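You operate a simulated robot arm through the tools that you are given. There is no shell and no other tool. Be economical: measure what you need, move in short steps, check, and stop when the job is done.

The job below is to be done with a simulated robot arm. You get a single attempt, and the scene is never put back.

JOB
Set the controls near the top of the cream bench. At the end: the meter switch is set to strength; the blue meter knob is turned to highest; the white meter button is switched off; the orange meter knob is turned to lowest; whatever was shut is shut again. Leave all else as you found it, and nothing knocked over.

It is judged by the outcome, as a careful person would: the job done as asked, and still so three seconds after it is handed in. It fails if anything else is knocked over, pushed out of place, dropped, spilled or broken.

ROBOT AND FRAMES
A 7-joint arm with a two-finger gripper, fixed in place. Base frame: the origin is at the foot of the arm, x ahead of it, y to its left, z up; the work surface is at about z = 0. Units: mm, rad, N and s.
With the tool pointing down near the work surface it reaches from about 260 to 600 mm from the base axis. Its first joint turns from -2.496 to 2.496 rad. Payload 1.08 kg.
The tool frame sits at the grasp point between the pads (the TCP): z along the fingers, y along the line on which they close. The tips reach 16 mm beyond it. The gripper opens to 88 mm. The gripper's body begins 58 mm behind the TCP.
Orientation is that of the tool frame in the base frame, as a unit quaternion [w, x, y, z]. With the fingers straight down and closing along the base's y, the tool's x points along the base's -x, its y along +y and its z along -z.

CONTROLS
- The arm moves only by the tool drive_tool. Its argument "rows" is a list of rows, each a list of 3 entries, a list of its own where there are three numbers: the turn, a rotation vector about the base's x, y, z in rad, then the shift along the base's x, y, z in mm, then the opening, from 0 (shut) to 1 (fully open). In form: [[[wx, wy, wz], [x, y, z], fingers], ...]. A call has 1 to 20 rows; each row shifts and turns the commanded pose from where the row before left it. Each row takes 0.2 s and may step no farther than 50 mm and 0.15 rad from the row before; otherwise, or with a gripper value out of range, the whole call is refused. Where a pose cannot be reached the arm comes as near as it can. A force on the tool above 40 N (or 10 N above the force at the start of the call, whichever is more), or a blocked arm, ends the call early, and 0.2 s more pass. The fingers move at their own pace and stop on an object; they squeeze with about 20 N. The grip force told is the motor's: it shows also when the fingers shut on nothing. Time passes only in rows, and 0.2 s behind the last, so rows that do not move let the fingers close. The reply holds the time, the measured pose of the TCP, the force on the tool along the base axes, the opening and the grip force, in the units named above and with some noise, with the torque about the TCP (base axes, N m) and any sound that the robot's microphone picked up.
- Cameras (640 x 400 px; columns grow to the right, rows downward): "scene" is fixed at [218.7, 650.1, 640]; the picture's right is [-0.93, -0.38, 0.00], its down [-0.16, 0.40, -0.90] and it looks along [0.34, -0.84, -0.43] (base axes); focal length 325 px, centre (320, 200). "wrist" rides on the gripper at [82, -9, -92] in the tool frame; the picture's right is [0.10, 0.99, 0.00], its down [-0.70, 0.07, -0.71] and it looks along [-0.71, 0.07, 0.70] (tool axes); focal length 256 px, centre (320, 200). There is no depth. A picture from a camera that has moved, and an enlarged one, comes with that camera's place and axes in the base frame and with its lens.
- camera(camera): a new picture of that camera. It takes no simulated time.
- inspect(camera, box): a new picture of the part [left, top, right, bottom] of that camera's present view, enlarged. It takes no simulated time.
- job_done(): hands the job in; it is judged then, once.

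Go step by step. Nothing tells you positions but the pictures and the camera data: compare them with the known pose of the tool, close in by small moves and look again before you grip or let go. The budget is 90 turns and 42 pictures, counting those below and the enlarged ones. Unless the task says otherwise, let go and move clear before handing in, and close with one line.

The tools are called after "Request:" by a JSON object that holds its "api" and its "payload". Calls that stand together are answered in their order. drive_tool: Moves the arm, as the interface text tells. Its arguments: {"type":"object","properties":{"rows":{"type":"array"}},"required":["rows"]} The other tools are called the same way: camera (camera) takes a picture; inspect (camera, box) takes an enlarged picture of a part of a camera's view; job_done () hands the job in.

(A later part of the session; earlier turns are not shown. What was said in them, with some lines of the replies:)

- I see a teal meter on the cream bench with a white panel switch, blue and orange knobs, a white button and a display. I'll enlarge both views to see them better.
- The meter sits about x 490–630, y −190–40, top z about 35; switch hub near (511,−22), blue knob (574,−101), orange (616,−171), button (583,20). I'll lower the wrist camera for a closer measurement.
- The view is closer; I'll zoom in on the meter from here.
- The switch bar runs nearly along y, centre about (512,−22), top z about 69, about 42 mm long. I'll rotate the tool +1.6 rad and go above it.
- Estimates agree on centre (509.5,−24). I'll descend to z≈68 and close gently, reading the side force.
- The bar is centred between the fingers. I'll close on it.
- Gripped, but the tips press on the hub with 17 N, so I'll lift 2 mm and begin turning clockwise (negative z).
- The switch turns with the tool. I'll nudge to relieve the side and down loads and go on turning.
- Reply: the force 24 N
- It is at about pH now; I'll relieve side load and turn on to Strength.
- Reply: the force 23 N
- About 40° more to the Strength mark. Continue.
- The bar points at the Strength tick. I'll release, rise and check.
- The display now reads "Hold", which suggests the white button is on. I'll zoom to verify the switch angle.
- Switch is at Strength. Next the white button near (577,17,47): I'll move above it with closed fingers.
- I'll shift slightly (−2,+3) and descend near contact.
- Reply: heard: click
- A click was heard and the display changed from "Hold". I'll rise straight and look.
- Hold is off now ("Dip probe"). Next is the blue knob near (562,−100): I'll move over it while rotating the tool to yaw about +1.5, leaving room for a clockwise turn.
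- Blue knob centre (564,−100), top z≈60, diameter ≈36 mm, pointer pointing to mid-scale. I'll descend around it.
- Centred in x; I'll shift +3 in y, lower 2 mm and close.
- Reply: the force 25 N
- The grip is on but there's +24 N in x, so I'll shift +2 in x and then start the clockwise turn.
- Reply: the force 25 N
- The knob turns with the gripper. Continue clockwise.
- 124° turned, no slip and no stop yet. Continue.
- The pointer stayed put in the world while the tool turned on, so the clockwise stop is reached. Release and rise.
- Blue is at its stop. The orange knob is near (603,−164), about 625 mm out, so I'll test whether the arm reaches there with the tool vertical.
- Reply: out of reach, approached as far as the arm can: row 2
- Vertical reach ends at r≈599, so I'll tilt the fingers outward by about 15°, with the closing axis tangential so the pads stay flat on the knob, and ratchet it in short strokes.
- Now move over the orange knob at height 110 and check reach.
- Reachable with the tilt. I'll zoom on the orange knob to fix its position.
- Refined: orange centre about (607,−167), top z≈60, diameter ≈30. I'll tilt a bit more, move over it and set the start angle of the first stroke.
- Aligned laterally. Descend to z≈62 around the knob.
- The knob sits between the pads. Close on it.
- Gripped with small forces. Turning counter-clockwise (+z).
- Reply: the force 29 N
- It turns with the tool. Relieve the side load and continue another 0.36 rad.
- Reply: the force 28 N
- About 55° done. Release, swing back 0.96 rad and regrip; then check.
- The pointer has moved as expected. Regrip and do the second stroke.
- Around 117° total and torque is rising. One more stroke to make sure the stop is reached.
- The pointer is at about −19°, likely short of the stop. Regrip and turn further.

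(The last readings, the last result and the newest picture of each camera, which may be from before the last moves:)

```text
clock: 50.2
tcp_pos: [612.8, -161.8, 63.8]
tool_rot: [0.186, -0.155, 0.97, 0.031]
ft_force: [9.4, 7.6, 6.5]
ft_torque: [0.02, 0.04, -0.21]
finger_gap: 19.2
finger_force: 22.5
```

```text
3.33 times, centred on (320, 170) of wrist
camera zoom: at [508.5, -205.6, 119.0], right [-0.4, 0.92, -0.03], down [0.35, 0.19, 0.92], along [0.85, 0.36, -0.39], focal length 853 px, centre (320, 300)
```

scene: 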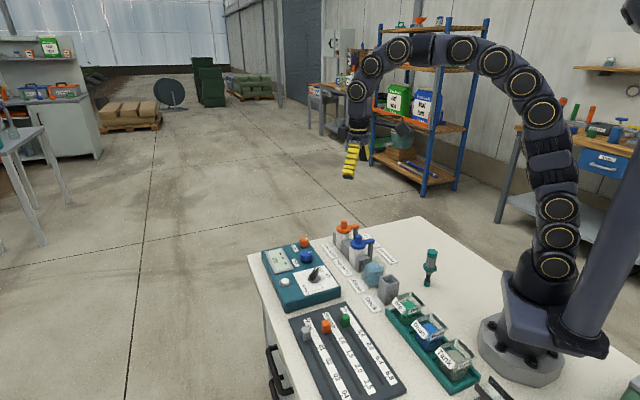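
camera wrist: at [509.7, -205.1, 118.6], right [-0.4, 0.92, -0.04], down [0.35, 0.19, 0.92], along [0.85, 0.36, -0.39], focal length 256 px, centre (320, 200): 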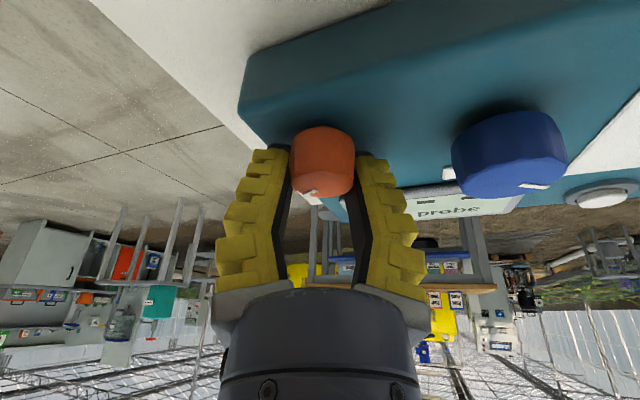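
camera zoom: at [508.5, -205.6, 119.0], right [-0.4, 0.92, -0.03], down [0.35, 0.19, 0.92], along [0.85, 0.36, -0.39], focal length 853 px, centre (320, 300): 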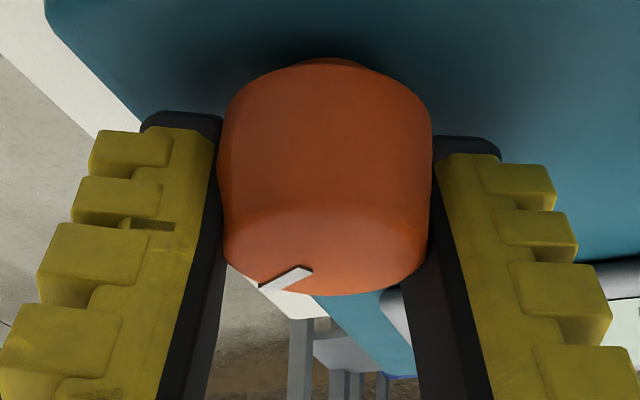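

The pointer stayed at about −20° for the whole stroke, so the lower stop is reached (symmetrical with the blue one). Release and retreat upward.

Request:
{"api": "drive_tool", "payload": {"rows": [[[0, 0, 0], [0, 0, 0], 0.5], [[0, 0, 0], [0, 0, 0], 0.5], [[0, 0, 0], [0, 0, 30], 0.5], [[0, 0, 0], [0, 0, 40], 0.5], [[0, 0, 0], [-20, 0, 40], 0.5], [[0, 0, 0], [-40, 0, 30], 0.5], [[0, 0, 0], [-40, 0, 30], 0.5], [[0, 0, 0], [-40, 0, 30], 0.5], [[0, 0, 0], [-40, 0, 20], 0.5], [[0, 0, 0], [0, 0, 0], 0.5]]}}

Request:
{"api": "inspect", "payload": {"camera": "scene", "box": [250, 220, 410, 320]}}

Request:
{"api": "camera", "payload": {"camera": "scene"}}

```text
clock: 52.4
tcp_pos: [431.1, -160.7, 287.9]
tool_rot: [0.186, -0.154, 0.97, 0.03]
ft_force: [0.4, -0.4, 0.4]
ft_torque: [0.0, 0.01, 0.01]
finger_gap: 48.4
finger_force: 2.7
```

```text
4.00 times, centred on (330, 270) of scene
camera zoom: at [218.7, 650.1, 640.0], right [-0.93, -0.38, 0.0], down [-0.16, 0.4, -0.9], along [0.34, -0.84, -0.43], focal length 1301 px, centre (280, -80)
```

zoom: 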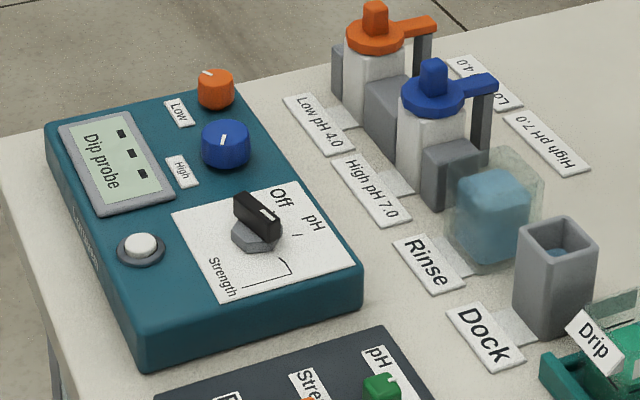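

```text
4 pictures are left
```

scene: 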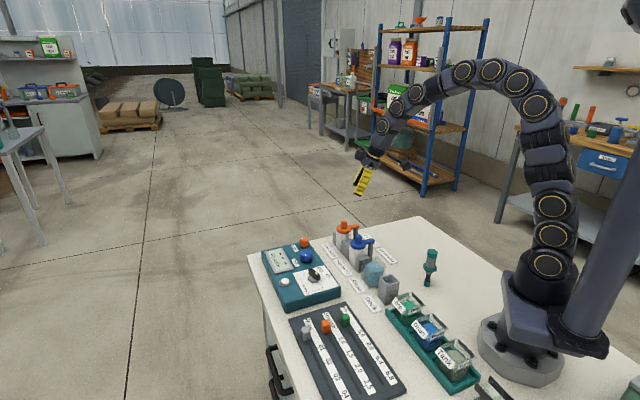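

The meter reads "Dip probe", with the switch at Strength, both knobs at their stops and the surroundings unchanged. The arm is clear, so I'm handing in.

Request:
{"api": "job_done", "payload": {}}

```text
The job is handed in.
```

The meter switch is at Strength, the blue knob is at its highest stop, the white button is off, and the orange knob is at its lowest stop. I opened nothing, and nothing else appears moved in the final picture.
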